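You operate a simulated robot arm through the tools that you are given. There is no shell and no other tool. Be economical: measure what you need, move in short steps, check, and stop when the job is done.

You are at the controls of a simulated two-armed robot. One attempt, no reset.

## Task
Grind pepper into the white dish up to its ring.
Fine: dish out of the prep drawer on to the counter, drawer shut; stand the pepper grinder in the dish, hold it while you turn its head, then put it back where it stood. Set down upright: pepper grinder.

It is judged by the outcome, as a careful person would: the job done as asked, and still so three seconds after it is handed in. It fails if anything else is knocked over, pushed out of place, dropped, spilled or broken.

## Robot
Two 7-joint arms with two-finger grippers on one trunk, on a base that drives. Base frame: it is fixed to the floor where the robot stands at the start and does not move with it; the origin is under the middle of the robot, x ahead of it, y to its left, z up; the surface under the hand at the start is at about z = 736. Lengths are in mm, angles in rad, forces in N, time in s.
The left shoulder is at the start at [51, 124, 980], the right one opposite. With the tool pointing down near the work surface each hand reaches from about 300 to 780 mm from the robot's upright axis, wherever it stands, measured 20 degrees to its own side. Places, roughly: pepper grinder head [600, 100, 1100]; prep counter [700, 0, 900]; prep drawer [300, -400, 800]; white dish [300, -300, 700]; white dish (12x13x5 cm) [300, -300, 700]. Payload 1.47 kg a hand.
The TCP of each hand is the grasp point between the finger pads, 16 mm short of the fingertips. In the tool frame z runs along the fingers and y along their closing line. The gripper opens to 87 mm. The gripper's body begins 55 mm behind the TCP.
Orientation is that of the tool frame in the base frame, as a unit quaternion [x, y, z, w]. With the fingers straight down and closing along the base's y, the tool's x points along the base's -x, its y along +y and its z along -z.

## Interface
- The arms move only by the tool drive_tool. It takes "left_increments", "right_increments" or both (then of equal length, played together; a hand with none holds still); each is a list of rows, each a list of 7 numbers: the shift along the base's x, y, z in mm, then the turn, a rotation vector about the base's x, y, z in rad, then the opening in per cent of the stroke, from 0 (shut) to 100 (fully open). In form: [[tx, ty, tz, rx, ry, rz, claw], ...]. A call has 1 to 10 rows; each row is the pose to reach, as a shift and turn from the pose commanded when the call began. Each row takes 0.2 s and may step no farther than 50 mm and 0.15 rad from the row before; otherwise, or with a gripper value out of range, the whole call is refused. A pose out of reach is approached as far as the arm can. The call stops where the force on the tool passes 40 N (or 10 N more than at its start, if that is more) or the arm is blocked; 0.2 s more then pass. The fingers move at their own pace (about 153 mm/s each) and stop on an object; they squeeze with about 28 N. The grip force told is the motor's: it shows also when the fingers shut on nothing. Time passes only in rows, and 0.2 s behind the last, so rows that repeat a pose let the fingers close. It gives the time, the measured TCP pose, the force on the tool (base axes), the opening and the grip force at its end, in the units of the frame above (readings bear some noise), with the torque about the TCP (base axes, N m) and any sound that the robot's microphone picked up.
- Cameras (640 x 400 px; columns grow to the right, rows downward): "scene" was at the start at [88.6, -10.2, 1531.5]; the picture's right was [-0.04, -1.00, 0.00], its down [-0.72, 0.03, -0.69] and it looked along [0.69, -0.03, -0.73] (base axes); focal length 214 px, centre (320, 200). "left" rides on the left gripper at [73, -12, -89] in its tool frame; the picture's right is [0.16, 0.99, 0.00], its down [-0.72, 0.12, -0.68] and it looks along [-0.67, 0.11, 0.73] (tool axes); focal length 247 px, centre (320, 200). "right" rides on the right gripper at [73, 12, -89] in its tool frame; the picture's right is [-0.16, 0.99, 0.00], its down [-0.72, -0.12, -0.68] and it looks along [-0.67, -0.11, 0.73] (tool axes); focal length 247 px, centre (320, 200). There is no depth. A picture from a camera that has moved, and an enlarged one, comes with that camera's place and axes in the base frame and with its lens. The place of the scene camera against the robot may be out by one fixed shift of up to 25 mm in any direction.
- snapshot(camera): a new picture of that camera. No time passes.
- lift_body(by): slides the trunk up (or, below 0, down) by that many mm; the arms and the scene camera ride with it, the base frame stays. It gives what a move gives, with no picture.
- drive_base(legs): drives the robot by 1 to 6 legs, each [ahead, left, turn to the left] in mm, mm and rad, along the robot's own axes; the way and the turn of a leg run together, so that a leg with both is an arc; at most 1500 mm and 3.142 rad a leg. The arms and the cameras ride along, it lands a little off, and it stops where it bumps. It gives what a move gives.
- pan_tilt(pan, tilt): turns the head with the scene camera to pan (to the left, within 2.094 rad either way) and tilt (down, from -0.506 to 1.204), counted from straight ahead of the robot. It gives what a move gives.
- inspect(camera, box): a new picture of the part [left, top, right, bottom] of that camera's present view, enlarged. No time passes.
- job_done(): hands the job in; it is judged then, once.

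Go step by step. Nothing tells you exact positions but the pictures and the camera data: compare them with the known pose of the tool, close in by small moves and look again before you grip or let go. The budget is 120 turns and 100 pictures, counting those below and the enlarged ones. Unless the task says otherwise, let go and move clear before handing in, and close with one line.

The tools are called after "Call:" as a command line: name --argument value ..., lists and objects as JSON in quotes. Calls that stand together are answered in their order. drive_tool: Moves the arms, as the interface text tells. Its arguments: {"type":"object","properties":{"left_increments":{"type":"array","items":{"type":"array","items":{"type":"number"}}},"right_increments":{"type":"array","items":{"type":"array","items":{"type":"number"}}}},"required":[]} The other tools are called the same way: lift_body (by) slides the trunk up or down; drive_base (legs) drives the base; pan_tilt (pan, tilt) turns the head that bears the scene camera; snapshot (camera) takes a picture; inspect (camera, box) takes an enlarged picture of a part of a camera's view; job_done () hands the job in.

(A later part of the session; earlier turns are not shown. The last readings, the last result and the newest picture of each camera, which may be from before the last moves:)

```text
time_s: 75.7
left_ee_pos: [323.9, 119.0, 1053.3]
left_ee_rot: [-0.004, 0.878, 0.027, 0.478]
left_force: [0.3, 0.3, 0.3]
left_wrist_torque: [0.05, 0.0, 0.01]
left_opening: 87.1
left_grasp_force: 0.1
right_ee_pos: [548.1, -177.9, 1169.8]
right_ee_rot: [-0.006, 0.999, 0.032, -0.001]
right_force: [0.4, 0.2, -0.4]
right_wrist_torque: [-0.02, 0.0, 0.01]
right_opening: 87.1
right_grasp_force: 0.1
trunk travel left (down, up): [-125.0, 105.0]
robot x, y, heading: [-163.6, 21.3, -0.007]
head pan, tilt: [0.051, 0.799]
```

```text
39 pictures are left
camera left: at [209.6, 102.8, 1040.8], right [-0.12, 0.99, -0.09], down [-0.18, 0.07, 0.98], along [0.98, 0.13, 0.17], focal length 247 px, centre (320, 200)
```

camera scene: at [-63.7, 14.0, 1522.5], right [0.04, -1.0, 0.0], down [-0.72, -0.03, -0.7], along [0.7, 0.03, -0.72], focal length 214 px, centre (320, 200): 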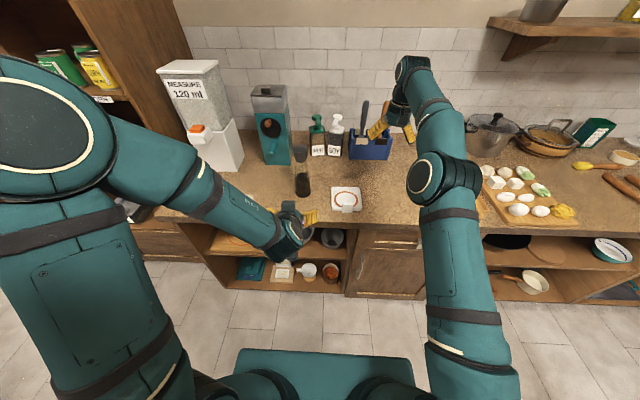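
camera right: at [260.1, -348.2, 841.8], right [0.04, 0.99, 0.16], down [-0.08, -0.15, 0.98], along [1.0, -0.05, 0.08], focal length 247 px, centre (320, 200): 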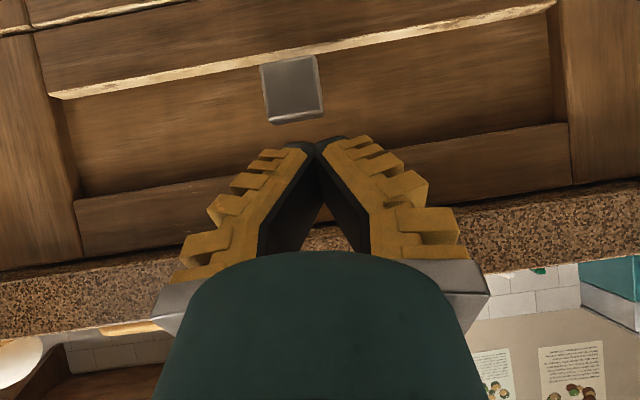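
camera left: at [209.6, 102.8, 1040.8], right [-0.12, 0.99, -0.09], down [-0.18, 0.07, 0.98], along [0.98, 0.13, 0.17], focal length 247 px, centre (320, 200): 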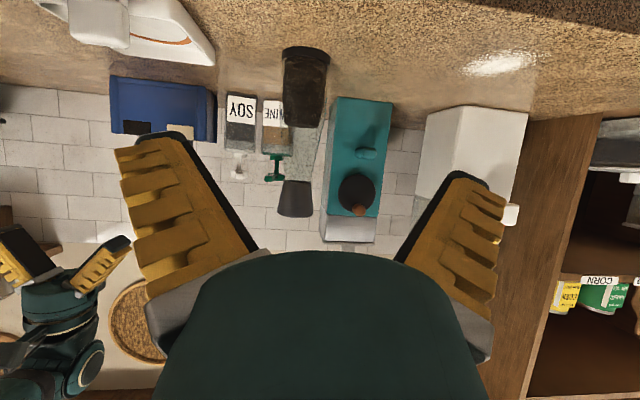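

The left hand points forward and sees the grinder at about (560,113), with a body about 50 mm wide at mid height. I'll bring the open fingers just before it.

Call:
drive_tool --left_increments '[[35, -1, -15, 0, 0, 0, 100], [70, -2, -30, 0, 0, 0, 100], [105, -4, -45, 0, 0, 0, 100], [135, -5, -60, 0, 0, 0, 100], [156, -6, -68, 0, 0, 0, 100]]'

Call:
snapshot --camera "left"

Call:
inspect --camera "scene" --box '[250, 110, 410, 210]'

```text
time_s: 76.9
left_ee_pos: [481.2, 112.0, 987.4]
left_ee_rot: [-0.003, 0.878, 0.027, 0.478]
left_force: [-0.5, 0.2, 0.8]
left_wrist_torque: [0.0, 0.02, 0.03]
left_opening: 87.0
left_grasp_force: 0.1
right_ee_pos: [549.0, -177.0, 1168.6]
right_ee_rot: [-0.006, 0.999, 0.032, -0.001]
right_force: [0.5, 0.4, 0.0]
right_wrist_torque: [-0.02, -0.02, -0.01]
right_opening: 87.2
right_grasp_force: 0.1
trunk travel left (down, up): [-125.0, 105.0]
robot x, y, heading: [-166.8, 21.4, -0.007]
head pan, tilt: [0.051, 0.799]
```

```text
38 pictures are left
camera left: at [366.0, 96.4, 975.1], right [-0.12, 0.99, -0.09], down [-0.18, 0.07, 0.98], along [0.98, 0.13, 0.17], focal length 247 px, centre (320, 200)
```

left: 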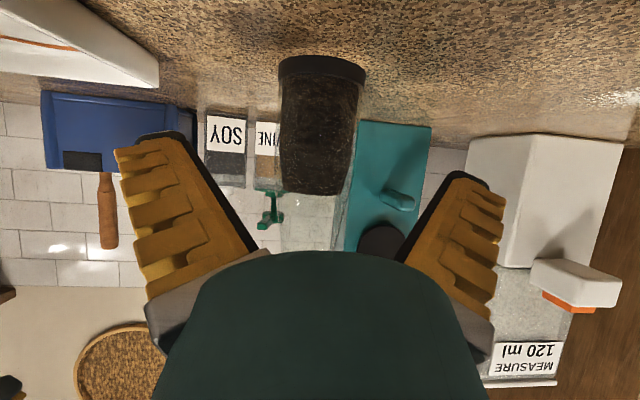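

```text
4.00 times, centred on (330, 160) of scene
camera zoom: at [-63.2, 14.1, 1522.5], right [0.04, -1.0, 0.0], down [-0.72, -0.03, -0.7], along [0.7, 0.03, -0.72], focal length 858 px, centre (280, 360)
```

zoom: 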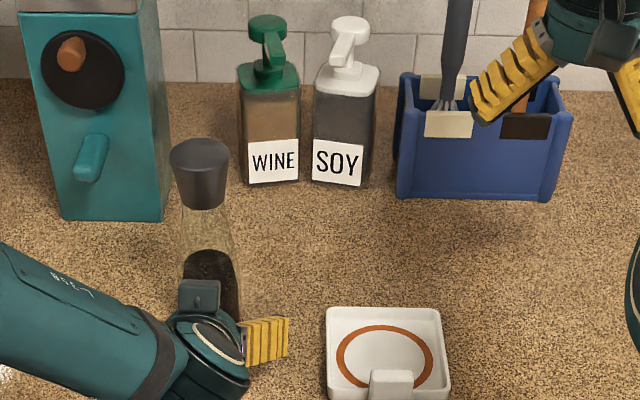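

The body is centred between the fingers, about 84 mm ahead. I'll slide forward and close.

Call:
drive_tool --left_increments '[[25, 0, 0, 0, 0, 0, 100], [50, 0, 0, 0, 0, 0, 100], [70, 1, 0, 0, 0, 0, 100], [82, 1, 0, 0, 0, 0, 100], [82, 1, 0, 0, 0, 0, 75], [82, 1, 0, 0, 0, 0, 60], [82, 1, 0, 0, 0, 0, 40], [82, 1, 0, 0, 0, 0, 10], [82, 1, 0, 0, 0, 0, 0]]'

Call:
snapshot --camera "left"

Call:
inspect --camera "scene" --box '[250, 110, 410, 210]'

```text
time_s: 78.9
left_ee_pos: [558.7, 113.2, 989.8]
left_ee_rot: [-0.005, 0.878, 0.028, 0.478]
left_force: [1.6, 1.3, 2.3]
left_wrist_torque: [-0.08, -0.13, 0.05]
left_opening: 58.0
left_grasp_force: 28.2
right_ee_pos: [548.0, -177.6, 1169.5]
right_ee_rot: [-0.006, 0.999, 0.033, -0.001]
right_force: [-0.4, 0.0, -0.1]
right_wrist_torque: [0.01, 0.0, -0.02]
right_opening: 86.9
right_grasp_force: 0.1
trunk travel left (down, up): [-125.0, 105.0]
robot x, y, heading: [-171.0, 17.9, -0.011]
head pan, tilt: [0.051, 0.799]
```

```text
36 pictures are left
camera left: at [445.2, 97.4, 975.1], right [-0.12, 0.99, -0.09], down [-0.18, 0.07, 0.98], along [0.98, 0.13, 0.17], focal length 247 px, centre (320, 200)
```

left: 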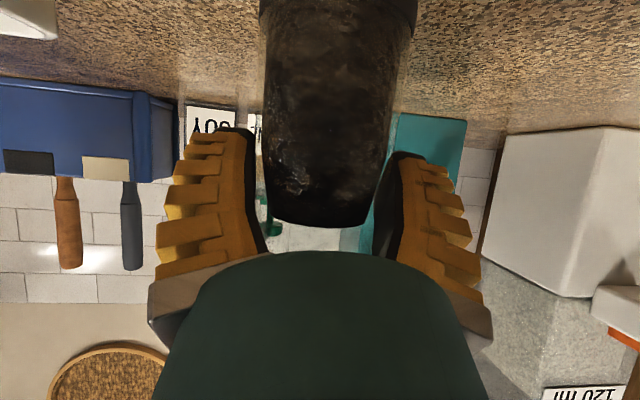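

```text
4.00 times, centred on (330, 160) of scene
camera zoom: at [-63.8, 14.2, 1522.6], right [0.04, -1.0, 0.0], down [-0.72, -0.03, -0.7], along [0.7, 0.03, -0.72], focal length 858 px, centre (280, 360)
```

zoom: 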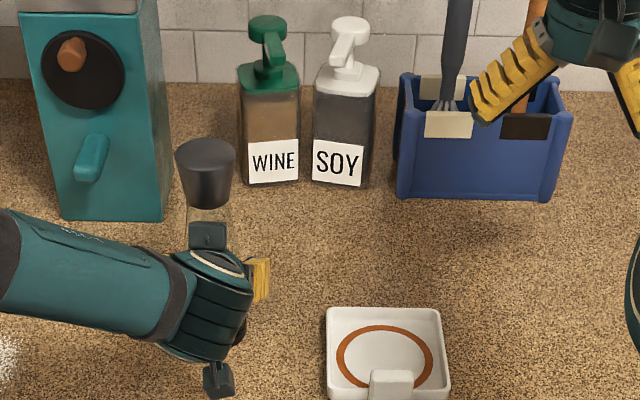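

The grinder is held firmly (58 mm). I'll lift it 75 mm straight up and take a right-hand view to measure the dish centre.

Call:
drive_tool --left_increments '[[0, 0, 10, 0, 0, 0, 0], [0, 0, 30, 0, 0, 0, 0], [0, 0, 55, 0, 0, 0, 0], [0, 0, 80, 0, 0, 0, 0], [0, 0, 80, 0, 0, 0, 0]]'

Call:
inspect --camera "right" --box '[0, 0, 640, 200]'

Call:
snapshot --camera "scene"

```text
time_s: 80.1
left_ee_pos: [563.4, 117.2, 1066.5]
left_ee_rot: [-0.005, 0.878, 0.028, 0.478]
left_force: [1.0, 0.6, -3.5]
left_wrist_torque: [0.01, -0.01, 0.02]
left_opening: 57.7
left_grasp_force: 27.6
right_ee_pos: [548.7, -176.5, 1169.7]
right_ee_rot: [-0.006, 0.999, 0.032, -0.002]
right_force: [1.1, -0.1, 0.5]
right_wrist_torque: [-0.02, 0.0, 0.03]
right_opening: 86.9
right_grasp_force: 0.2
trunk travel left (down, up): [-125.0, 105.0]
robot x, y, heading: [-170.6, 19.0, -0.015]
head pan, tilt: [0.051, 0.799]
```

```text
1.00 times, centred on (320, 100) of right (not enlarged: the box is as wide or as high as the picture)
camera zoom: at [476.9, -172.7, 1260.0], right [0.15, 0.99, 0.06], down [0.73, -0.15, 0.67], along [0.67, -0.05, -0.74], focal length 247 px, centre (320, 300)
```

zoom: 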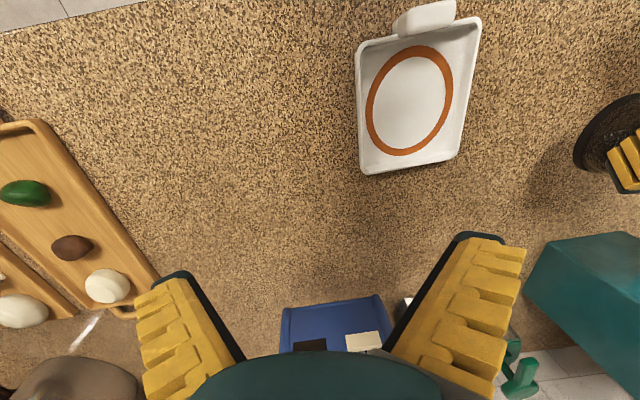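

```text
33 pictures are left
camera scene: at [-63.1, 14.2, 1522.5], right [0.04, -1.0, 0.0], down [-0.72, -0.03, -0.7], along [0.7, 0.03, -0.72], focal length 214 px, centre (320, 200)
```

scene: 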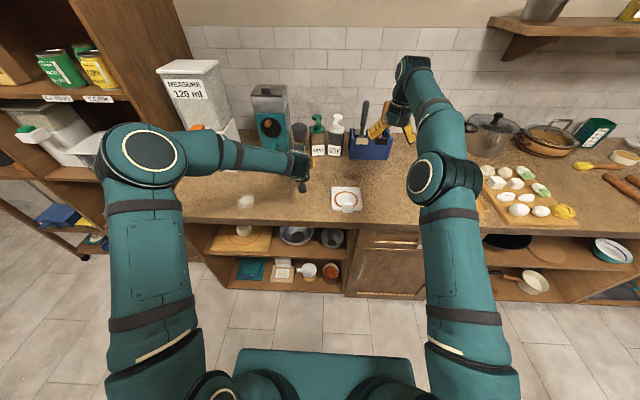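

The ring centre is at about (519,-57), with a ring diameter near 90 mm. I'll carry the grinder over it while moving the right hand up out of the way.

Call:
drive_tool --left_increments '[[-10, -40, 0, 0, 0, 0, 0], [-25, -80, 0, 0, 0, 0, 0], [-38, -120, 0, 0, 0, 0, 0], [-46, -160, 0, 0, 0, 0, 0], [-46, -174, 0, 0, 0, 0, 0], [-46, -174, 0, 0, 0, 0, 0]]' --right_increments '[[0, -15, 30, 0, 0, 0, 100], [0, -30, 60, 0, 0, 0, 100], [0, -40, 80, 0, 0, 0, 100], [0, -40, 100, 0, 0, 0, 100], [0, -40, 100, 0, 0, 0, 100], [0, -40, 100, 0, 0, 0, 100]]'

Call:
inspect --camera "right" --box '[0, 0, 640, 200]'

Call:
snapshot --camera "left"

```text
time_s: 81.5
left_ee_pos: [518.4, -61.8, 1069.5]
left_ee_rot: [-0.005, 0.878, 0.028, 0.478]
left_force: [0.8, -0.9, -3.9]
left_wrist_torque: [-0.05, 0.02, -0.02]
left_opening: 57.4
left_grasp_force: 28.5
right_ee_pos: [513.8, -221.2, 1248.4]
right_ee_rot: [-0.006, 0.999, 0.032, -0.001]
right_force: [0.5, 0.4, 0.0]
right_wrist_torque: [-0.04, 0.01, -0.02]
right_opening: 87.1
right_grasp_force: 0.0
right hand out of reach, approached as far as the arm can: row 1, 2, 3, 4, 5, 6
trunk travel left (down, up): [-125.0, 105.0]
robot x, y, heading: [-165.1, 19.9, -0.009]
head pan, tilt: [0.051, 0.799]
```

```text
1.00 times, centred on (320, 100) of right (not enlarged: the box is as wide or as high as the picture)
camera zoom: at [441.5, -215.3, 1339.7], right [0.15, 0.99, 0.06], down [0.73, -0.15, 0.67], along [0.67, -0.05, -0.74], focal length 247 px, centre (320, 300)
```

zoom: 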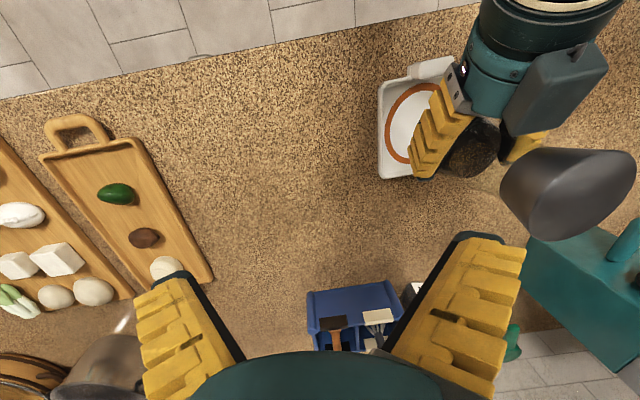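

```text
31 pictures are left
camera left: at [403.2, -77.3, 1056.6], right [-0.12, 0.99, -0.09], down [-0.18, 0.07, 0.98], along [0.98, 0.13, 0.17], focal length 247 px, centre (320, 200)
```

left: 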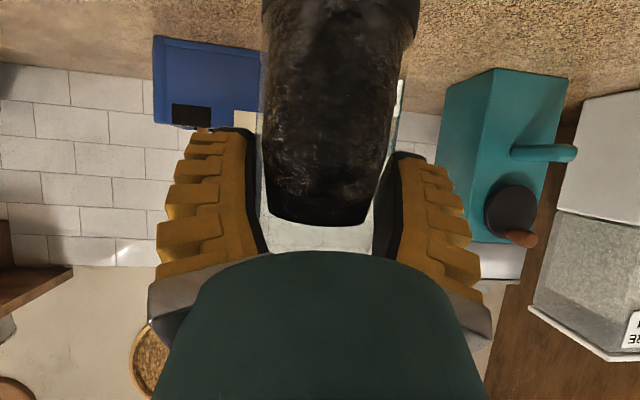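

The grinder is over the dish. I'll lower it, slowly at the end, until it touches the dish floor.

Call:
drive_tool --left_increments '[[0, 3, -20, 0, 0, 0, 0], [0, 5, -40, 0, 0, 0, 0], [0, 5, -58, 0, 0, 0, 0], [0, 5, -66, 0, 0, 0, 0], [0, 5, -69, 0, 0, 0, 0], [0, 5, -72, 0, 0, 0, 0], [0, 5, -72, 0, 0, 0, 0]]'

Call:
inspect --camera "right" --box '[330, 0, 640, 194]'

```text
time_s: 83.1
left_ee_pos: [517.5, -55.4, 995.4]
left_ee_rot: [-0.004, 0.878, 0.027, 0.479]
left_force: [0.1, 1.1, -2.6]
left_wrist_torque: [-0.05, 0.0, 0.02]
left_opening: 57.3
left_grasp_force: 28.2
right_ee_pos: [514.2, -219.8, 1249.2]
right_ee_rot: [-0.006, 0.999, 0.032, -0.001]
right_force: [-0.2, 0.1, 0.8]
right_wrist_torque: [-0.01, -0.02, 0.0]
right_opening: 87.0
right_grasp_force: 0.0
trunk travel left (down, up): [-125.0, 105.0]
robot x, y, heading: [-169.6, 17.3, -0.008]
head pan, tilt: [0.051, 0.799]
```

```text
2.06 times, centred on (485, 97) of right
camera zoom: at [441.8, -215.1, 1339.6], right [0.15, 0.99, 0.06], down [0.73, -0.15, 0.67], along [0.67, -0.05, -0.74], focal length 509 px, centre (-20, 412)
```

zoom: 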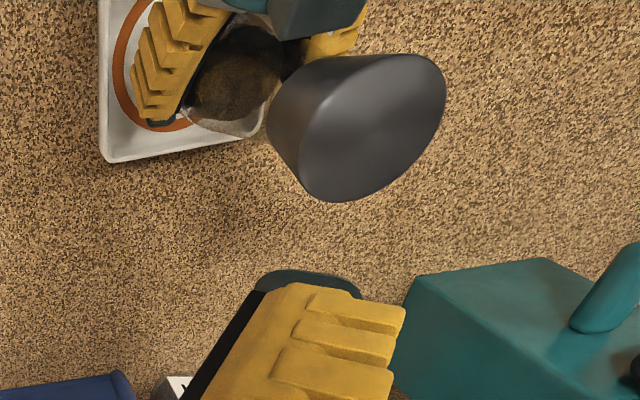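

Still no contact; a few more millimetres down.

Call:
drive_tool --left_increments '[[0, 0, -2, 0, 0, 0, 0], [0, 0, -4, 0, 0, 0, 0], [0, 0, -5, 0, 0, 0, 0], [0, 0, -5, 0, 0, 0, 0]]'

```text
time_s: 84.1
left_ee_pos: [517.9, -53.2, 993.1]
left_ee_rot: [-0.006, 0.877, 0.028, 0.479]
left_force: [2.7, 2.1, 13.1]
left_wrist_torque: [-0.39, -0.07, 0.07]
left_opening: 58.6
left_grasp_force: 28.1
right_ee_pos: [513.9, -218.0, 1250.1]
right_ee_rot: [-0.005, 0.999, 0.032, -0.001]
right_force: [0.8, -0.4, -1.1]
right_wrist_torque: [-0.01, -0.02, -0.03]
right_opening: 87.1
right_grasp_force: 0.0
trunk travel left (down, up): [-125.0, 105.0]
robot x, y, heading: [-169.4, 18.9, -0.013]
head pan, tilt: [0.051, 0.799]
```

The grinder stands in the dish, held by the left hand. I'll bring the right hand over the grinder's head at about (519,-53).

Call:
drive_tool --right_increments '[[0, 45, -10, 0, 0, 0, 100], [2, 90, -20, 0, 0, 0, 100], [4, 130, -30, 0, 0, 0, 100], [5, 166, -40, 0, 0, 0, 100], [5, 166, -65, 0, 0, 0, 100]]'

Call:
snapshot --camera "right"

```text
time_s: 85.3
left_ee_pos: [517.8, -53.1, 991.7]
left_ee_rot: [-0.004, 0.878, 0.027, 0.479]
left_force: [2.1, -0.3, 7.6]
left_wrist_torque: [-0.34, 0.0, 0.09]
left_opening: 59.4
left_grasp_force: 27.5
right_ee_pos: [534.3, -47.4, 1189.1]
right_ee_rot: [-0.006, 0.999, 0.033, -0.002]
right_force: [0.1, -1.0, 0.0]
right_wrist_torque: [0.01, -0.02, 0.01]
right_opening: 87.0
right_grasp_force: 0.1
right hand out of reach, approached as far as the arm can: row 1, 2, 3, 4, 5
trunk travel left (down, up): [-125.0, 105.0]
robot x, y, heading: [-166.7, 21.8, -0.007]
head pan, tilt: [0.051, 0.799]
```

```text
29 pictures are left
camera right: at [460.8, -42.3, 1279.6], right [0.15, 0.99, 0.06], down [0.73, -0.15, 0.67], along [0.67, -0.05, -0.74], focal length 247 px, centre (320, 200)
```

right: 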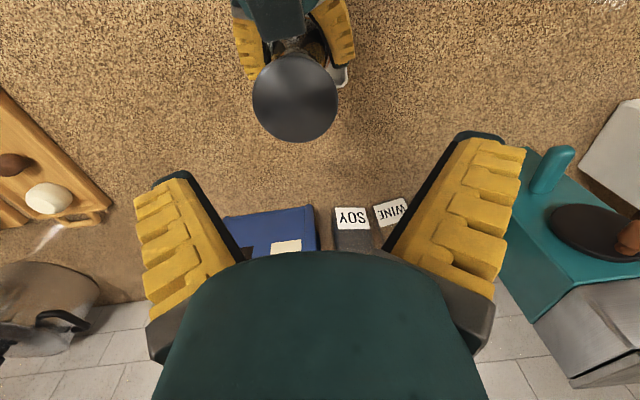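

The head (52 mm) is at about (515,-55), its top near z 1122. I'll centre the hand and descend around it.

Call:
drive_tool --right_increments '[[-19, -8, -10, 0, 0, 0, 100], [-19, -8, -35, 0, 0, 0, 100], [-19, -8, -35, 0, 0, 0, 100]]'

Call:
snapshot --camera "right"

```text
time_s: 86.1
left_ee_pos: [517.0, -53.1, 991.1]
left_ee_rot: [-0.003, 0.878, 0.026, 0.477]
left_force: [0.2, -1.1, 5.8]
left_wrist_torque: [-0.28, 0.09, -0.01]
left_opening: 59.4
left_grasp_force: 28.5
right_ee_pos: [542.1, -51.6, 1165.4]
right_ee_rot: [-0.006, 0.999, 0.033, -0.001]
right_force: [0.1, 0.0, 0.2]
right_wrist_torque: [0.0, -0.01, 0.03]
right_opening: 87.1
right_grasp_force: 0.1
right hand out of reach, approached as far as the arm can: row 1, 2, 3
trunk travel left (down, up): [-125.0, 105.0]
robot x, y, heading: [-167.7, 14.8, -0.009]
head pan, tilt: [0.051, 0.799]
```

```text
28 pictures are left
camera right: at [470.6, -47.3, 1255.8], right [0.15, 0.99, 0.06], down [0.73, -0.15, 0.67], along [0.67, -0.05, -0.74], focal length 247 px, centre (320, 200)
```

right: 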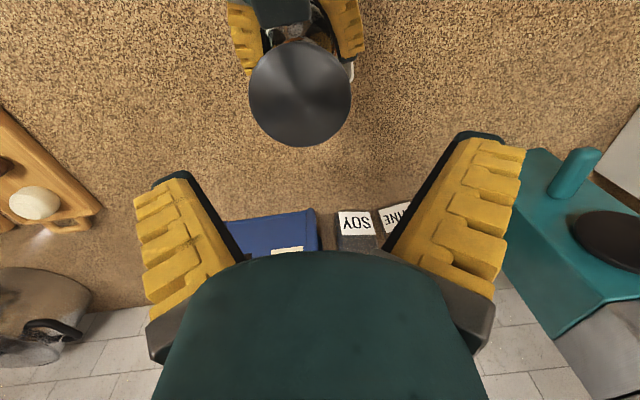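

The right hand isn't reaching the target in this orientation. Since the head is round, I'll try a turned wrist while staying above it.

Call:
drive_tool --right_increments '[[-7, -1, 0, 0, 0, 0.14, 100], [-14, -2, 0, 0, 0, 0.28, 100], [-20, -3, 0, 0, 0, 0.42, 100], [-27, -3, 0, 0, 0, 0.56, 100], [-27, -3, 0, 0, 0, 0.56, 100]]'

```text
time_s: 87.3
left_ee_pos: [517.0, -53.6, 990.6]
left_ee_rot: [-0.004, 0.878, 0.027, 0.478]
left_force: [-2.3, -0.6, 2.7]
left_wrist_torque: [-0.25, 0.16, -0.03]
left_opening: 59.1
left_grasp_force: 28.0
right_ee_pos: [534.5, -54.8, 1173.5]
right_ee_rot: [-0.282, 0.959, 0.031, -0.01]
right_force: [-0.1, -1.2, -0.2]
right_wrist_torque: [0.02, 0.0, -0.01]
right_opening: 87.0
right_grasp_force: 0.1
right hand out of reach, approached as far as the arm can: row 1, 2, 3, 4, 5
trunk travel left (down, up): [-125.0, 105.0]
robot x, y, heading: [-167.4, 19.4, -0.012]
head pan, tilt: [0.051, 0.799]
```

The right wrist is at its bend limit this high up, so raising the trunk should fix it. The grinder stands in the dish, so I'll release it with the left hand, back off, and lift the trunk 100 mm.

Call:
drive_tool --left_increments '[[0, 0, 0, 0, 0, 0, 75], [0, 0, 0, 0, 0, 0, 100], [0, 0, 0, 0, 0, 0, 100], [-25, 0, 0, 0, 0, 0, 100], [-60, 0, 0, 0, 0, 0, 100], [-80, 0, 0, 0, 0, 0, 100]]' --right_increments '[[0, 0, 0, 0, 0, 0, 100], [0, 0, 0, 0, 0, 0, 100], [0, 0, 0, 0, 0, 0, 100], [0, -10, 5, 0, 0, 0, 100], [0, -20, 10, 0, 0, 0, 100], [0, -30, 15, 0, 0, 0, 100]]'

Call:
lift_body --by 100

Call:
snapshot --camera "left"

```text
time_s: 88.7
left_ee_pos: [436.4, -55.4, 989.3]
left_ee_rot: [-0.004, 0.878, 0.027, 0.478]
left_force: [0.8, -0.7, 0.0]
left_wrist_torque: [0.03, -0.03, 0.03]
left_opening: 87.0
left_grasp_force: 0.0
right_ee_pos: [532.9, -86.5, 1188.0]
right_ee_rot: [-0.282, 0.959, 0.032, -0.01]
right_force: [-0.2, 0.1, -0.5]
right_wrist_torque: [0.01, -0.03, -0.02]
right_opening: 86.9
right_grasp_force: 0.1
trunk travel left (down, up): [-125.0, 105.0]
robot x, y, heading: [-168.5, 19.7, -0.01]
head pan, tilt: [0.051, 0.799]
```

```text
time_s: 90.0
left_ee_pos: [438.4, -54.2, 1088.7]
left_ee_rot: [-0.004, 0.878, 0.027, 0.478]
left_force: [0.0, 0.0, -0.4]
left_wrist_torque: [0.04, 0.01, 0.01]
left_opening: 87.1
left_grasp_force: 0.0
right_ee_pos: [533.3, -85.5, 1286.4]
right_ee_rot: [-0.282, 0.959, 0.032, -0.01]
right_force: [0.0, 0.0, -0.5]
right_wrist_torque: [0.0, -0.01, 0.01]
right_opening: 86.7
right_grasp_force: 0.1
trunk travel left (down, up): [-225.0, 5.0]
robot x, y, heading: [-167.1, 16.5, -0.013]
head pan, tilt: [0.051, 0.799]
```

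```text
27 pictures are left
camera left: at [322.8, -71.2, 1075.8], right [-0.12, 0.99, -0.09], down [-0.18, 0.07, 0.98], along [0.98, 0.13, 0.17], focal length 247 px, centre (320, 200)
```

left: 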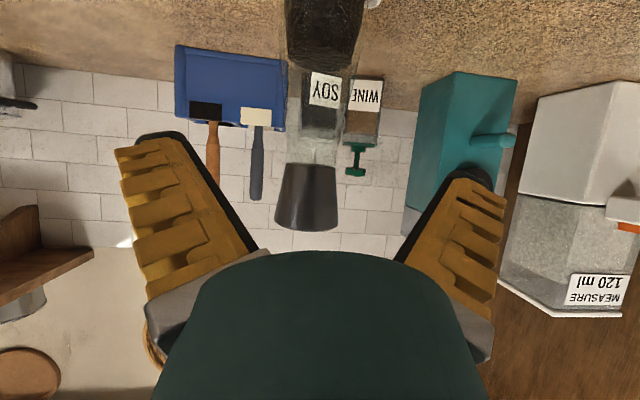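

The grinder stands upright in the dish, head at about (515,-55). I'll lower the left hand back to grip height and re-grip the body.

Call:
drive_tool --left_increments '[[0, 0, -45, 0, 0, 0, 100], [0, 0, -90, 0, 0, 0, 100], [20, 0, -92, 0, 0, 0, 100], [45, 0, -92, 0, 0, 0, 100], [65, 0, -92, 0, 0, 0, 100], [78, 0, -93, 0, 0, 0, 100], [78, 0, -93, 0, 0, 0, 70], [78, 0, -93, 0, 0, 0, 50], [78, 0, -93, 0, 0, 0, 0], [78, 0, -93, 0, 0, 0, 0]]' --right_increments '[[0, 0, -20, 0, 0, -0.1, 100], [-5, 5, -40, 0, 0, -0.2, 100], [-10, 10, -60, 0, 0, -0.3, 100], [-18, 20, -80, 0, 0, -0.4, 100], [-18, 30, -80, 0, 0, -0.5, 100], [-18, 31, -80, 0, 0, -0.5, 100], [-18, 31, -80, 0, 0, -0.5, 100], [-18, 31, -80, 0, 0, -0.5, 100], [-18, 31, -80, 0, 0, -0.5, 100], [-18, 31, -80, 0, 0, -0.5, 100]]'

Call:
snapshot --camera "right"

```text
time_s: 92.2
left_ee_pos: [515.2, -55.5, 998.0]
left_ee_rot: [-0.004, 0.878, 0.027, 0.478]
left_force: [-0.6, 0.8, 1.5]
left_wrist_torque: [-0.18, 0.12, -0.04]
left_opening: 54.4
left_grasp_force: 28.3
right_ee_pos: [559.0, -48.2, 1212.5]
right_ee_rot: [-0.036, 0.999, 0.033, -0.003]
right_force: [0.0, -0.1, -0.7]
right_wrist_torque: [-0.03, 0.02, -0.03]
right_opening: 87.1
right_grasp_force: 0.0
right hand out of reach, approached as far as the arm can: row 1, 2, 3, 4, 5, 6, 7, 8, 9, 10
trunk travel left (down, up): [-225.0, 5.0]
robot x, y, heading: [-173.7, 25.3, -0.011]
head pan, tilt: [0.051, 0.799]
```

```text
26 pictures are left
camera right: at [485.6, -48.7, 1304.4], right [0.09, 0.99, 0.06], down [0.74, -0.11, 0.67], along [0.67, -0.01, -0.74], focal length 247 px, centre (320, 200)
```

right: 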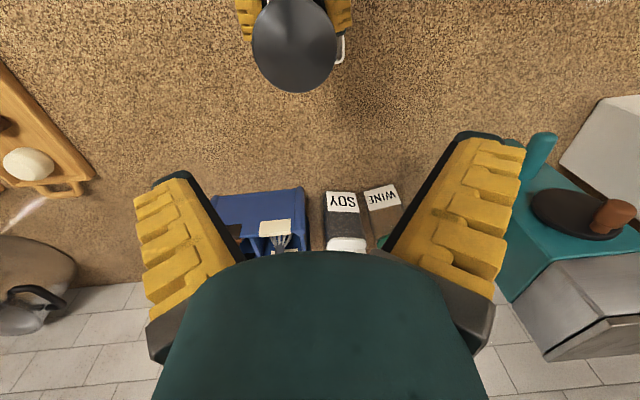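

Still blocked, so the right arm's elbow configuration looks wrong. I'll look at the whole arm.

Call:
snapshot --camera "scene"

```text
25 pictures are left
camera scene: at [-63.9, 14.5, 1622.5], right [0.04, -1.0, 0.0], down [-0.72, -0.03, -0.7], along [0.7, 0.03, -0.72], focal length 214 px, centre (320, 200)
```

scene: 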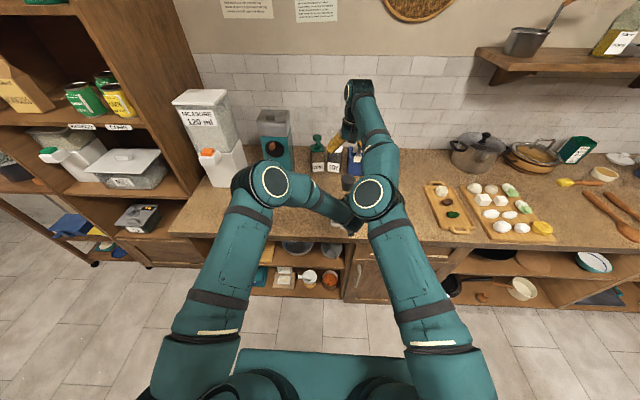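

The right arm's elbow hangs low, with the forearm pointing up. I'll move the hand right and roll it, fingers pointing left, so the elbow swings outward and up, then come back.

Call:
drive_tool --right_increments '[[-5, -35, 10, 0, 0, 0, 100], [-10, -70, 20, 0.14, 0, 0, 100], [-20, -105, 20, 0.28, 0, 0, 100], [-30, -140, 20, 0.42, 0, 0, 100], [-40, -175, 20, 0.56, 0, 0, 100], [-50, -205, 10, 0.7, 0, 0, 100], [-60, -230, 0, 0.84, 0, 0, 100], [-70, -250, -10, 0.98, 0, 0, 100], [-80, -265, -20, 1.12, 0, 0, 100], [-90, -280, -30, 1.26, 0, 0, 100]]'

Call:
snapshot --camera "scene"

```text
time_s: 94.4
left_ee_pos: [515.2, -56.5, 997.8]
left_ee_rot: [-0.005, 0.878, 0.026, 0.478]
left_force: [-1.2, -2.0, 3.6]
left_wrist_torque: [-0.38, 0.08, -0.03]
left_opening: 54.3
left_grasp_force: 27.9
right_ee_pos: [469.5, -327.6, 1189.3]
right_ee_rot: [-0.029, 0.788, 0.615, 0.021]
right_force: [0.6, 0.7, 0.2]
right_wrist_torque: [0.01, 0.01, 0.02]
right_opening: 87.1
right_grasp_force: 0.0
right hand out of reach, approached as far as the arm can: row 1, 2, 3, 4, 5, 6, 7, 8, 9
trunk travel left (down, up): [-225.0, 5.0]
robot x, y, heading: [-170.1, 20.5, -0.008]
head pan, tilt: [0.051, 0.799]
```

```text
24 pictures are left
camera scene: at [-62.4, 15.2, 1622.4], right [0.04, -1.0, 0.0], down [-0.72, -0.03, -0.7], along [0.7, 0.03, -0.72], focal length 214 px, centre (320, 200)
```

scene: 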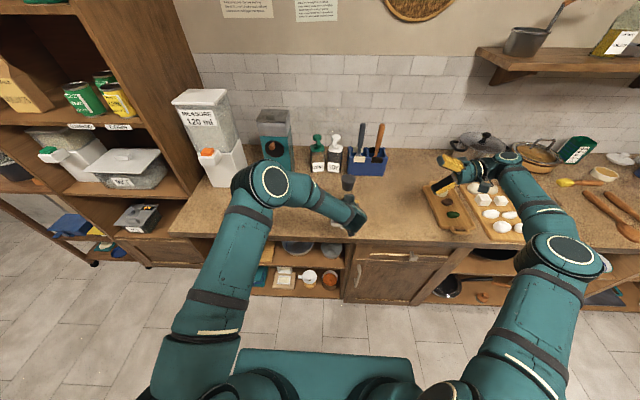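

The elbow has swung out to the right. Now I'll roll back to tool-down at a nearer, higher spot so it stays out.

Call:
drive_tool --right_increments '[[-10, 0, 10, -0.14, 0, 0, 100], [-20, 0, 20, -0.28, 0, 0, 100], [-30, 5, 30, -0.42, 0, 0, 100], [-40, 10, 40, -0.56, 0, 0, 100], [-50, 15, 50, -0.7, 0, 0, 100], [-60, 20, 60, -0.84, 0, 0, 100], [-65, 25, 65, -0.98, 0, 0, 100], [-70, 30, 70, -1.12, 0, 0, 100], [-70, 40, 70, -1.26, 0, 0, 100]]'

Call:
snapshot --camera "scene"

```text
time_s: 96.4
left_ee_pos: [515.9, -53.5, 998.7]
left_ee_rot: [-0.005, 0.878, 0.028, 0.478]
left_force: [-1.4, 0.5, 1.7]
left_wrist_torque: [-0.16, 0.1, -0.05]
left_opening: 54.0
left_grasp_force: 28.0
right_ee_pos: [399.0, -287.2, 1257.1]
right_ee_rot: [-0.036, 0.999, 0.031, -0.002]
right_force: [-0.3, 0.8, 0.5]
right_wrist_torque: [0.01, 0.0, 0.02]
right_opening: 87.0
right_grasp_force: 0.1
trunk travel left (down, up): [-225.0, 5.0]
robot x, y, heading: [-172.2, 16.0, -0.01]
head pan, tilt: [0.051, 0.799]
```

```text
23 pictures are left
camera scene: at [-63.9, 15.1, 1622.5], right [0.04, -1.0, 0.0], down [-0.72, -0.03, -0.7], along [0.7, 0.03, -0.72], focal length 214 px, centre (320, 200)
```

scene: 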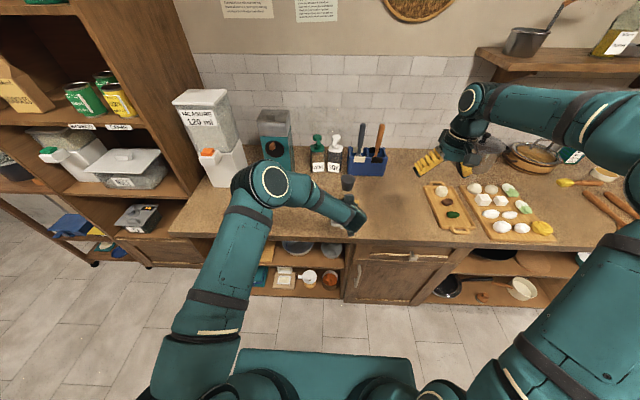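

The elbow is up now and the pose is exact. I'll move over the head again.

Call:
drive_tool --right_increments '[[20, 40, -15, 0, 0, 0, 100], [40, 80, -30, 0, 0, 0, 100], [60, 120, -45, 0, 0, 0, 100], [80, 160, -55, 0, 0, 0, 100], [100, 200, -60, 0, 0, 0, 100], [117, 232, -67, 0, 0, 0, 100], [117, 232, -75, 0, 0, 0, 100]]'

Call:
snapshot --camera "right"

```text
time_s: 98.0
left_ee_pos: [515.2, -55.3, 997.4]
left_ee_rot: [-0.004, 0.878, 0.027, 0.478]
left_force: [-0.3, 0.1, 2.1]
left_wrist_torque: [-0.15, -0.02, 0.03]
left_opening: 54.2
left_grasp_force: 28.1
right_ee_pos: [515.8, -56.4, 1179.3]
right_ee_rot: [-0.035, 0.999, 0.032, -0.002]
right_force: [-0.3, 0.0, 0.5]
right_wrist_torque: [-0.02, -0.01, 0.02]
right_opening: 86.9
right_grasp_force: 0.1
trunk travel left (down, up): [-225.0, 5.0]
robot x, y, heading: [-171.4, 21.8, -0.012]
head pan, tilt: [0.051, 0.799]
```

```text
22 pictures are left
camera right: at [442.6, -56.0, 1269.7], right [0.09, 0.99, 0.06], down [0.73, -0.11, 0.67], along [0.67, -0.01, -0.74], focal length 247 px, centre (320, 200)
```

right: 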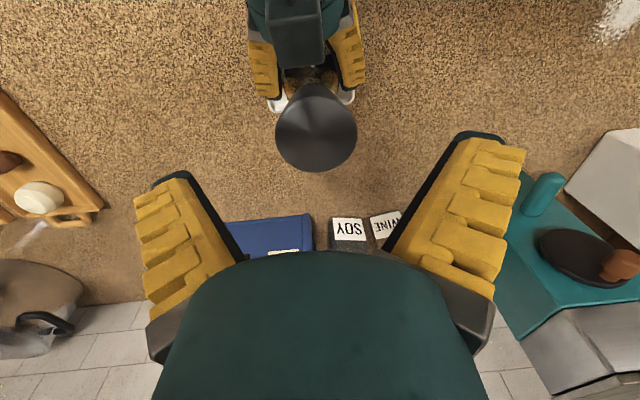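

I'll straighten the small tilt, pre-turn the wrist +0.7 rad, descend around the head and close.

Call:
drive_tool --right_increments '[[-2, 1, 0, -0.03, 0, 0.13, 100], [-4, 1, 0, -0.06, 0, 0.27, 100], [-4, 1, 0, -0.06, 0, 0.41, 100], [-4, 1, -5, -0.06, 0, 0.55, 100], [-4, 1, -25, -0.06, 0, 0.69, 100], [-4, 1, -45, -0.06, 0, 0.69, 100], [-4, 1, -60, -0.06, 0, 0.69, 100], [-4, 1, -72, -0.06, 0, 0.69, 100]]'

Call:
snapshot --camera "right"

```text
time_s: 99.8
left_ee_pos: [514.8, -54.7, 998.3]
left_ee_rot: [-0.005, 0.878, 0.027, 0.478]
left_force: [-0.5, 0.5, 2.3]
left_wrist_torque: [-0.12, 0.01, -0.01]
left_opening: 53.9
left_grasp_force: 28.4
right_ee_pos: [511.5, -54.6, 1109.9]
right_ee_rot: [-0.373, 0.928, 0.0, -0.014]
right_force: [0.3, 0.2, 0.4]
right_wrist_torque: [-0.02, 0.0, 0.0]
right_opening: 87.0
right_grasp_force: 0.2
trunk travel left (down, up): [-225.0, 5.0]
robot x, y, heading: [-171.9, 17.1, -0.014]
head pan, tilt: [0.051, 0.799]
```

```text
21 pictures are left
camera right: at [452.5, -96.4, 1202.5], right [-0.57, 0.82, 0.01], down [0.62, 0.42, 0.66], along [0.54, 0.38, -0.75], focal length 247 px, centre (320, 200)
```

right: 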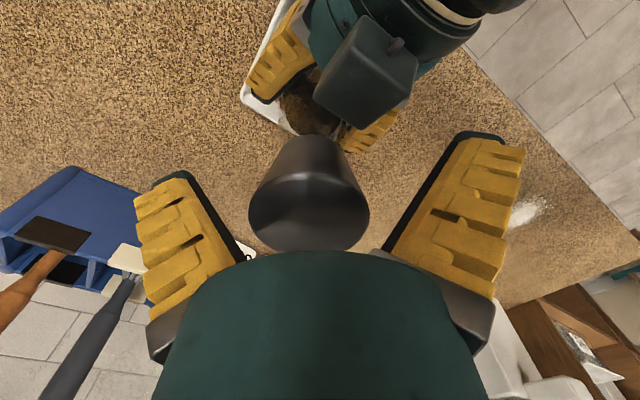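

The head is between the fingers. I'll close on it.

Call:
drive_tool --right_increments '[[0, 0, 0, 0, 0, 0, 75], [0, 0, 0, 0, 0, 0, 60], [0, 0, 0, 0, 0, 0, 30], [0, 0, 0, 0, 0, 0, 0], [0, 0, 0, 0, 0, 0, 0]]'

```text
time_s: 101.0
left_ee_pos: [514.9, -53.7, 996.3]
left_ee_rot: [-0.005, 0.878, 0.028, 0.479]
left_force: [-12.6, 11.4, 2.4]
left_wrist_torque: [-0.33, -0.43, 0.22]
left_opening: 56.2
left_grasp_force: 28.0
right_ee_pos: [510.8, -56.4, 1112.4]
right_ee_rot: [-0.372, 0.928, -0.001, -0.013]
right_force: [10.6, -8.8, 2.3]
right_wrist_torque: [-0.34, -0.53, -0.26]
right_opening: 50.5
right_grasp_force: 27.7
trunk travel left (down, up): [-225.0, 5.0]
robot x, y, heading: [-168.4, 18.2, -0.012]
head pan, tilt: [0.051, 0.799]
```

It grips at 50 mm with a little sideways load. I'll shift 2 mm to relieve it and turn the head by about -1.35 rad.

Call:
drive_tool --right_increments '[[2, -2, 0, 0, 0, 0, 0], [3, -2, 0, 0, 0, -0.15, 0], [3, -2, 0, 0, 0, -0.3, 0], [3, -2, 0, 0, 0, -0.45, 0], [3, -2, 0, 0, 0, -0.6, 0], [3, -2, 0, 0, 0, -0.75, 0], [3, -2, 0, 0, 0, -0.9, 0], [3, -2, 0, 0, 0, -1.05, 0], [3, -2, 0, 0, 0, -1.2, 0], [3, -2, 0, 0, 0, -1.35, 0]]'

Call:
snapshot --camera "left"

```text
time_s: 103.2
left_ee_pos: [513.8, -57.0, 998.3]
left_ee_rot: [-0.003, 0.878, 0.026, 0.478]
left_force: [-3.3, -13.3, 3.6]
left_wrist_torque: [0.17, -0.34, -0.13]
left_opening: 53.1
left_grasp_force: 28.4
right_ee_pos: [515.4, -57.6, 1112.4]
right_ee_rot: [0.291, 0.957, 0.011, -0.009]
right_force: [3.1, 10.9, 0.6]
right_wrist_torque: [0.68, 0.12, 0.05]
right_opening: 50.2
right_grasp_force: 28.2
trunk travel left (down, up): [-225.0, 5.0]
robot x, y, heading: [-168.5, 17.9, -0.015]
head pan, tilt: [0.051, 0.799]
```

```text
20 pictures are left
camera left: at [399.5, -72.7, 985.2], right [-0.12, 0.99, -0.09], down [-0.18, 0.07, 0.98], along [0.98, 0.13, 0.17], focal length 247 px, centre (320, 200)
```

left: 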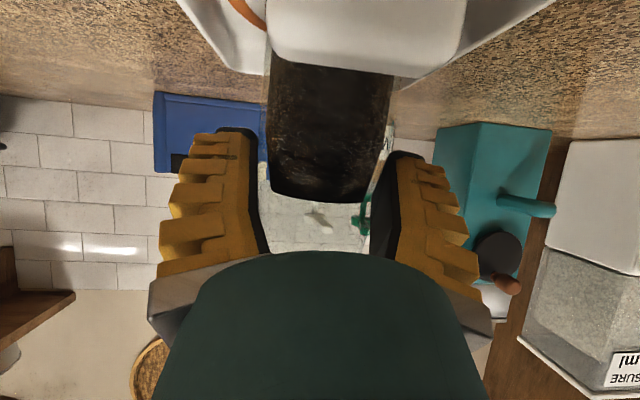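

I'll check for pepper in the dish from the cameras.

Call:
inspect --camera "left" --box '[0, 0, 640, 20]'

Call:
inspect --camera "right" --box '[0, 0, 640, 200]'

```text
1.00 times, centred on (320, 10) of left (not enlarged: the box is as wide or as high as the picture)
camera zoom: at [399.5, -72.7, 985.2], right [-0.12, 0.99, -0.09], down [-0.18, 0.07, 0.98], along [0.98, 0.13, 0.17], focal length 247 px, centre (320, 390)
```

zoom: 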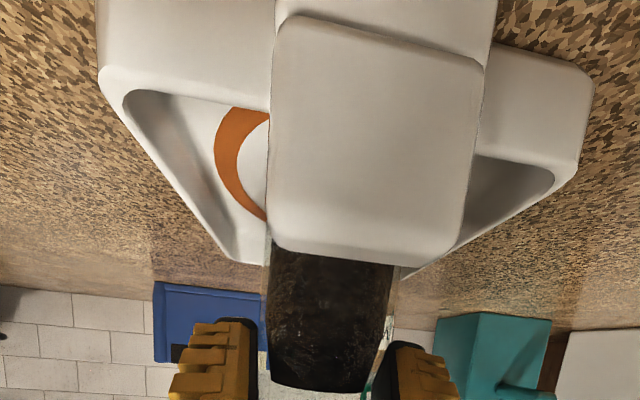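

```text
1.00 times, centred on (320, 100) of right (not enlarged: the box is as wide or as high as the picture)
camera zoom: at [462.0, -9.4, 1204.0], right [0.68, 0.73, 0.01], down [0.55, -0.52, 0.66], along [0.49, -0.44, -0.75], focal length 247 px, centre (320, 300)
```

zoom: 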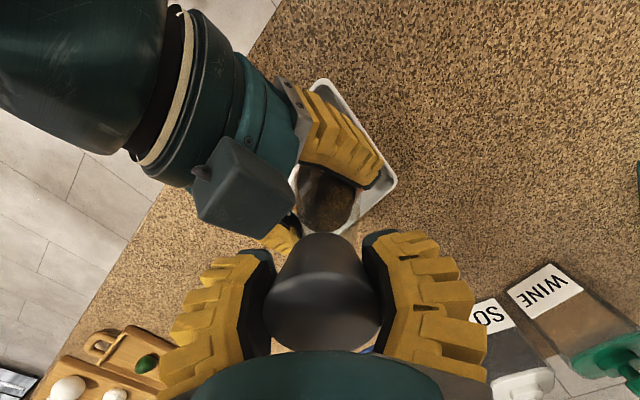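

Nothing visible yet beyond the body. I'll keep turning in the same direction from here.

Call:
drive_tool --right_increments '[[0, 2, 0, 0, 0, -0.15, 0], [0, 2, 0, 0, 0, -0.3, 0], [0, 2, 0, 0, 0, -0.45, 0], [0, 2, 0, 0, 0, -0.6, 0], [0, 2, 0, 0, 0, -0.75, 0], [0, 2, 0, 0, 0, -0.9, 0], [0, 2, 0, 0, 0, -1.05, 0], [0, 2, 0, 0, 0, -1.2, 0], [0, 2, 0, 0, 0, -1.35, 0], [0, 2, 0, 0, 0, -1.5, 0]]'

Call:
inspect --camera "left" --box '[0, 0, 640, 20]'

```text
time_s: 105.4
left_ee_pos: [515.3, -55.1, 997.7]
left_ee_rot: [-0.005, 0.878, 0.028, 0.478]
left_force: [-11.0, -8.0, 1.7]
left_wrist_torque: [-0.19, -0.33, -0.06]
left_opening: 54.9
left_grasp_force: 27.6
right_ee_pos: [512.0, -56.0, 1112.7]
right_ee_rot: [0.866, 0.5, 0.014, -0.001]
right_force: [7.5, 6.6, 6.4]
right_wrist_torque: [0.52, 0.04, 0.04]
right_opening: 49.4
right_grasp_force: 27.8
trunk travel left (down, up): [-225.0, 5.0]
robot x, y, heading: [-168.5, 18.6, -0.013]
head pan, tilt: [0.051, 0.799]
```

```text
1.00 times, centred on (320, 10) of left (not enlarged: the box is as wide or as high as the picture)
camera zoom: at [399.6, -71.0, 984.9], right [-0.12, 0.99, -0.09], down [-0.18, 0.07, 0.98], along [0.98, 0.13, 0.17], focal length 247 px, centre (320, 390)
```

zoom: 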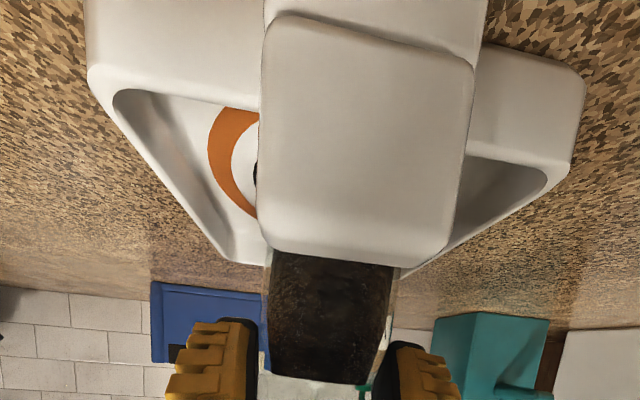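

A dark edge is now appearing inside the ring, so the pepper is coming. I'll keep turning while the wrist range allows.

Call:
drive_tool --right_increments '[[2, 1, -1, 0, 0, -0.15, 0], [2, 1, -1, 0, 0, -0.3, 0], [2, 1, -1, 0, 0, -0.45, 0], [2, 1, -1, 0, 0, -0.6, 0], [2, 1, -1, 0, 0, -0.75, 0], [2, 1, -1, 0, 0, -0.9, 0], [2, 1, -1, 0, 0, -1.05, 0], [2, 1, -1, 0, 0, -1.2, 0]]'

Call:
inspect --camera "left" --box '[0, 0, 640, 20]'

```text
time_s: 107.2
left_ee_pos: [515.0, -54.0, 998.3]
left_ee_rot: [-0.005, 0.878, 0.027, 0.479]
left_force: [-4.6, 9.7, 4.0]
left_wrist_torque: [-0.19, 0.13, -0.09]
left_opening: 55.1
left_grasp_force: 28.1
right_ee_pos: [515.9, -54.3, 1110.4]
right_ee_rot: [0.997, -0.075, 0.015, 0.009]
right_force: [3.7, -6.3, 5.6]
right_wrist_torque: [-0.21, -0.25, 0.03]
right_opening: 49.7
right_grasp_force: 28.1
trunk travel left (down, up): [-225.0, 5.0]
robot x, y, heading: [-166.9, 18.2, -0.011]
head pan, tilt: [0.051, 0.799]
```

```text
1.00 times, centred on (320, 10) of left (not enlarged: the box is as wide or as high as the picture)
camera zoom: at [399.9, -70.5, 984.9], right [-0.12, 0.99, -0.09], down [-0.18, 0.07, 0.98], along [0.98, 0.13, 0.17], focal length 247 px, centre (320, 390)
```

zoom: 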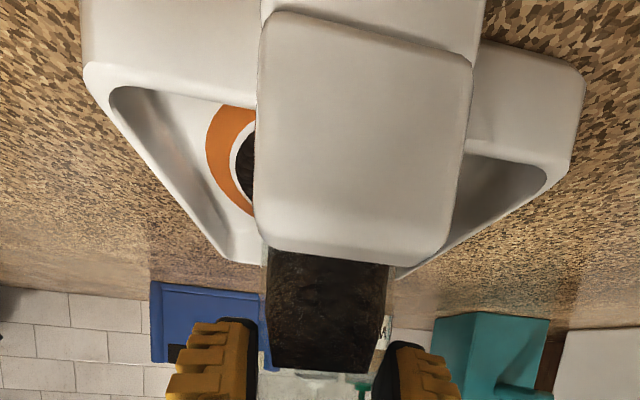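

The pepper disc is growing and near the ring's inner edge. I'll zoom in.

Call:
inspect --camera "left" --box '[160, 0, 320, 2]'

```text
4.00 times, centred on (240, 1) of left
camera zoom: at [399.9, -70.5, 984.9], right [-0.12, 0.99, -0.09], down [-0.18, 0.07, 0.98], along [0.98, 0.13, 0.17], focal length 988 px, centre (640, 996)
```

zoom: 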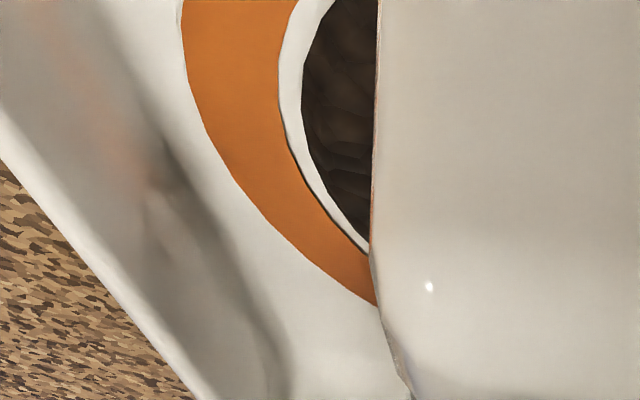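

The edge is about 3 mm short of the ring's inner edge. I'll turn another 0.5 rad and look again.

Call:
drive_tool --right_increments '[[0, 0, 0, 0, 0, -0.13, 0], [0, 0, 0, 0, 0, -0.26, 0], [0, 0, 0, 0, 0, -0.39, 0], [0, 0, 0, 0, 0, -0.5, 0]]'

Call:
inspect --camera "left" --box '[160, 0, 320, 2]'

```text
time_s: 108.2
left_ee_pos: [510.9, -38.7, 970.9]
left_ee_rot: [-0.006, 0.886, 0.04, 0.462]
left_force: [-2.1, -6.8, -4.7]
left_wrist_torque: [0.71, -0.27, -0.09]
left_opening: 58.7
left_grasp_force: 27.6
right_ee_pos: [518.0, -61.8, 1130.1]
right_ee_rot: [0.99, -0.139, 0.019, -0.004]
right_force: [2.5, 6.8, 0.1]
right_wrist_torque: [0.36, 0.03, -0.01]
right_opening: 47.9
right_grasp_force: 27.7
right hand out of reach, approached as far as the arm can: row 1, 2, 3, 4
trunk travel left (down, up): [-225.0, 5.0]
robot x, y, heading: [-162.0, 16.8, -0.01]
head pan, tilt: [0.051, 0.799]
```

```text
4.00 times, centred on (240, 1) of left
camera zoom: at [395.9, -56.5, 961.9], right [-0.14, 0.99, -0.06], down [-0.15, 0.04, 0.99], along [0.98, 0.15, 0.14], focal length 988 px, centre (640, 996)
```

zoom: 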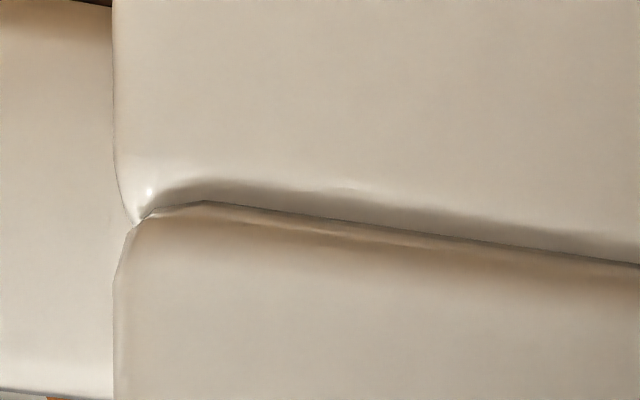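

Wrist range ended and both hands were displaced: right up, left down. I'll look before doing anything.

Call:
snapshot --camera "left"

Call:
inspect --camera "scene" --box '[280, 130, 440, 230]'

```text
13 pictures are left
camera left: at [395.9, -56.5, 961.9], right [-0.14, 0.99, -0.06], down [-0.15, 0.04, 0.99], along [0.98, 0.15, 0.14], focal length 247 px, centre (320, 200)
```

left: 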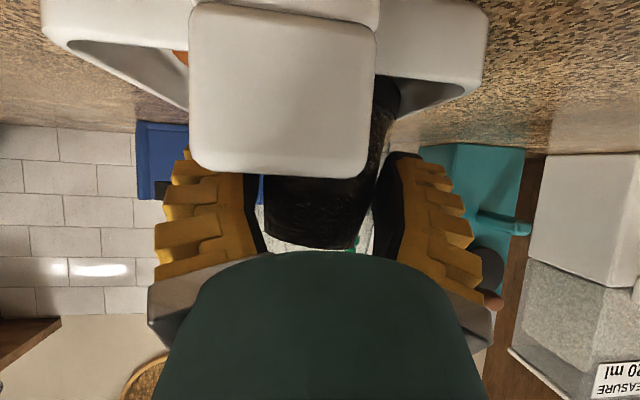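

```text
4.00 times, centred on (360, 180) of scene
camera zoom: at [-63.7, 14.0, 1622.5], right [0.04, -1.0, 0.0], down [-0.72, -0.03, -0.7], along [0.7, 0.03, -0.72], focal length 858 px, centre (160, 280)
```

zoom: 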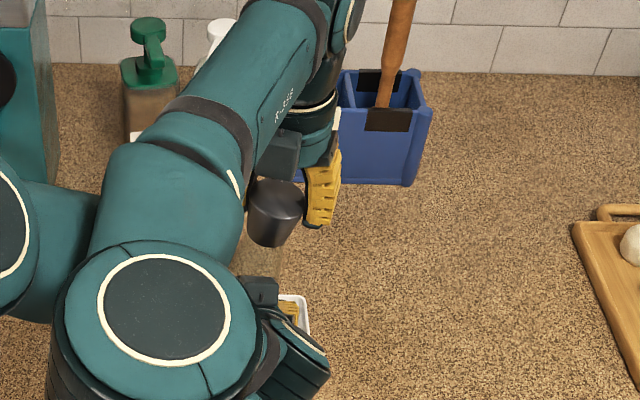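

The right elbow swung over onto the left arm and pressed it down. I'll open the right gripper, rise a little and turn its wrist back so the elbow swings away.

Call:
drive_tool --right_increments '[[0, 0, 0, 0, 0, 0, 60], [0, 0, 0, 0, 0, 0, 100], [0, 0, 8, 0, 0, 0.1, 100], [0, 0, 20, 0, 0, 0.25, 100], [0, 0, 35, 0, 0, 0.4, 100], [0, 0, 50, 0, 0, 0.55, 100], [0, 0, 60, 0, 0, 0.7, 100], [0, 0, 60, 0, 0, 0.85, 100], [0, 0, 60, 0, 0, 1.0, 100], [0, 0, 60, 0, 0, 1.15, 100]]'

Call:
snapshot --camera "left"

```text
time_s: 110.4
left_ee_pos: [515.7, -55.2, 998.4]
left_ee_rot: [-0.005, 0.878, 0.028, 0.478]
left_force: [-0.2, 0.6, -4.4]
left_wrist_torque: [0.0, 0.03, 0.01]
left_opening: 55.7
left_grasp_force: 28.3
right_ee_pos: [512.7, -61.1, 1166.1]
right_ee_rot: [0.904, 0.427, 0.009, 0.005]
right_force: [0.4, -0.3, 0.4]
right_wrist_torque: [0.0, 0.01, -0.03]
right_opening: 87.1
right_grasp_force: 0.2
trunk travel left (down, up): [-225.0, 5.0]
robot x, y, heading: [-168.3, 16.4, -0.014]
head pan, tilt: [0.051, 0.799]
```

```text
11 pictures are left
camera left: at [400.3, -71.6, 984.4], right [-0.12, 0.99, -0.09], down [-0.18, 0.07, 0.98], along [0.98, 0.13, 0.17], focal length 247 px, centre (320, 200)
```

left: 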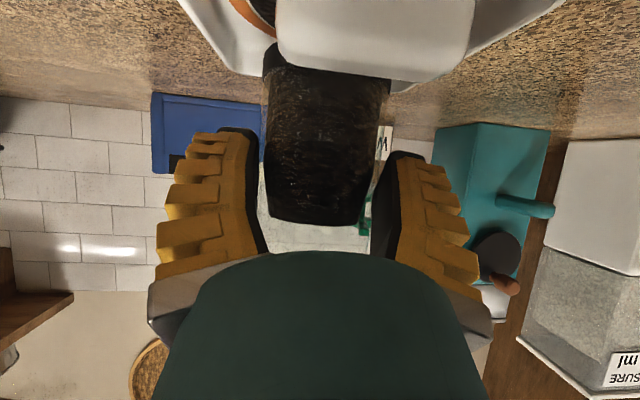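

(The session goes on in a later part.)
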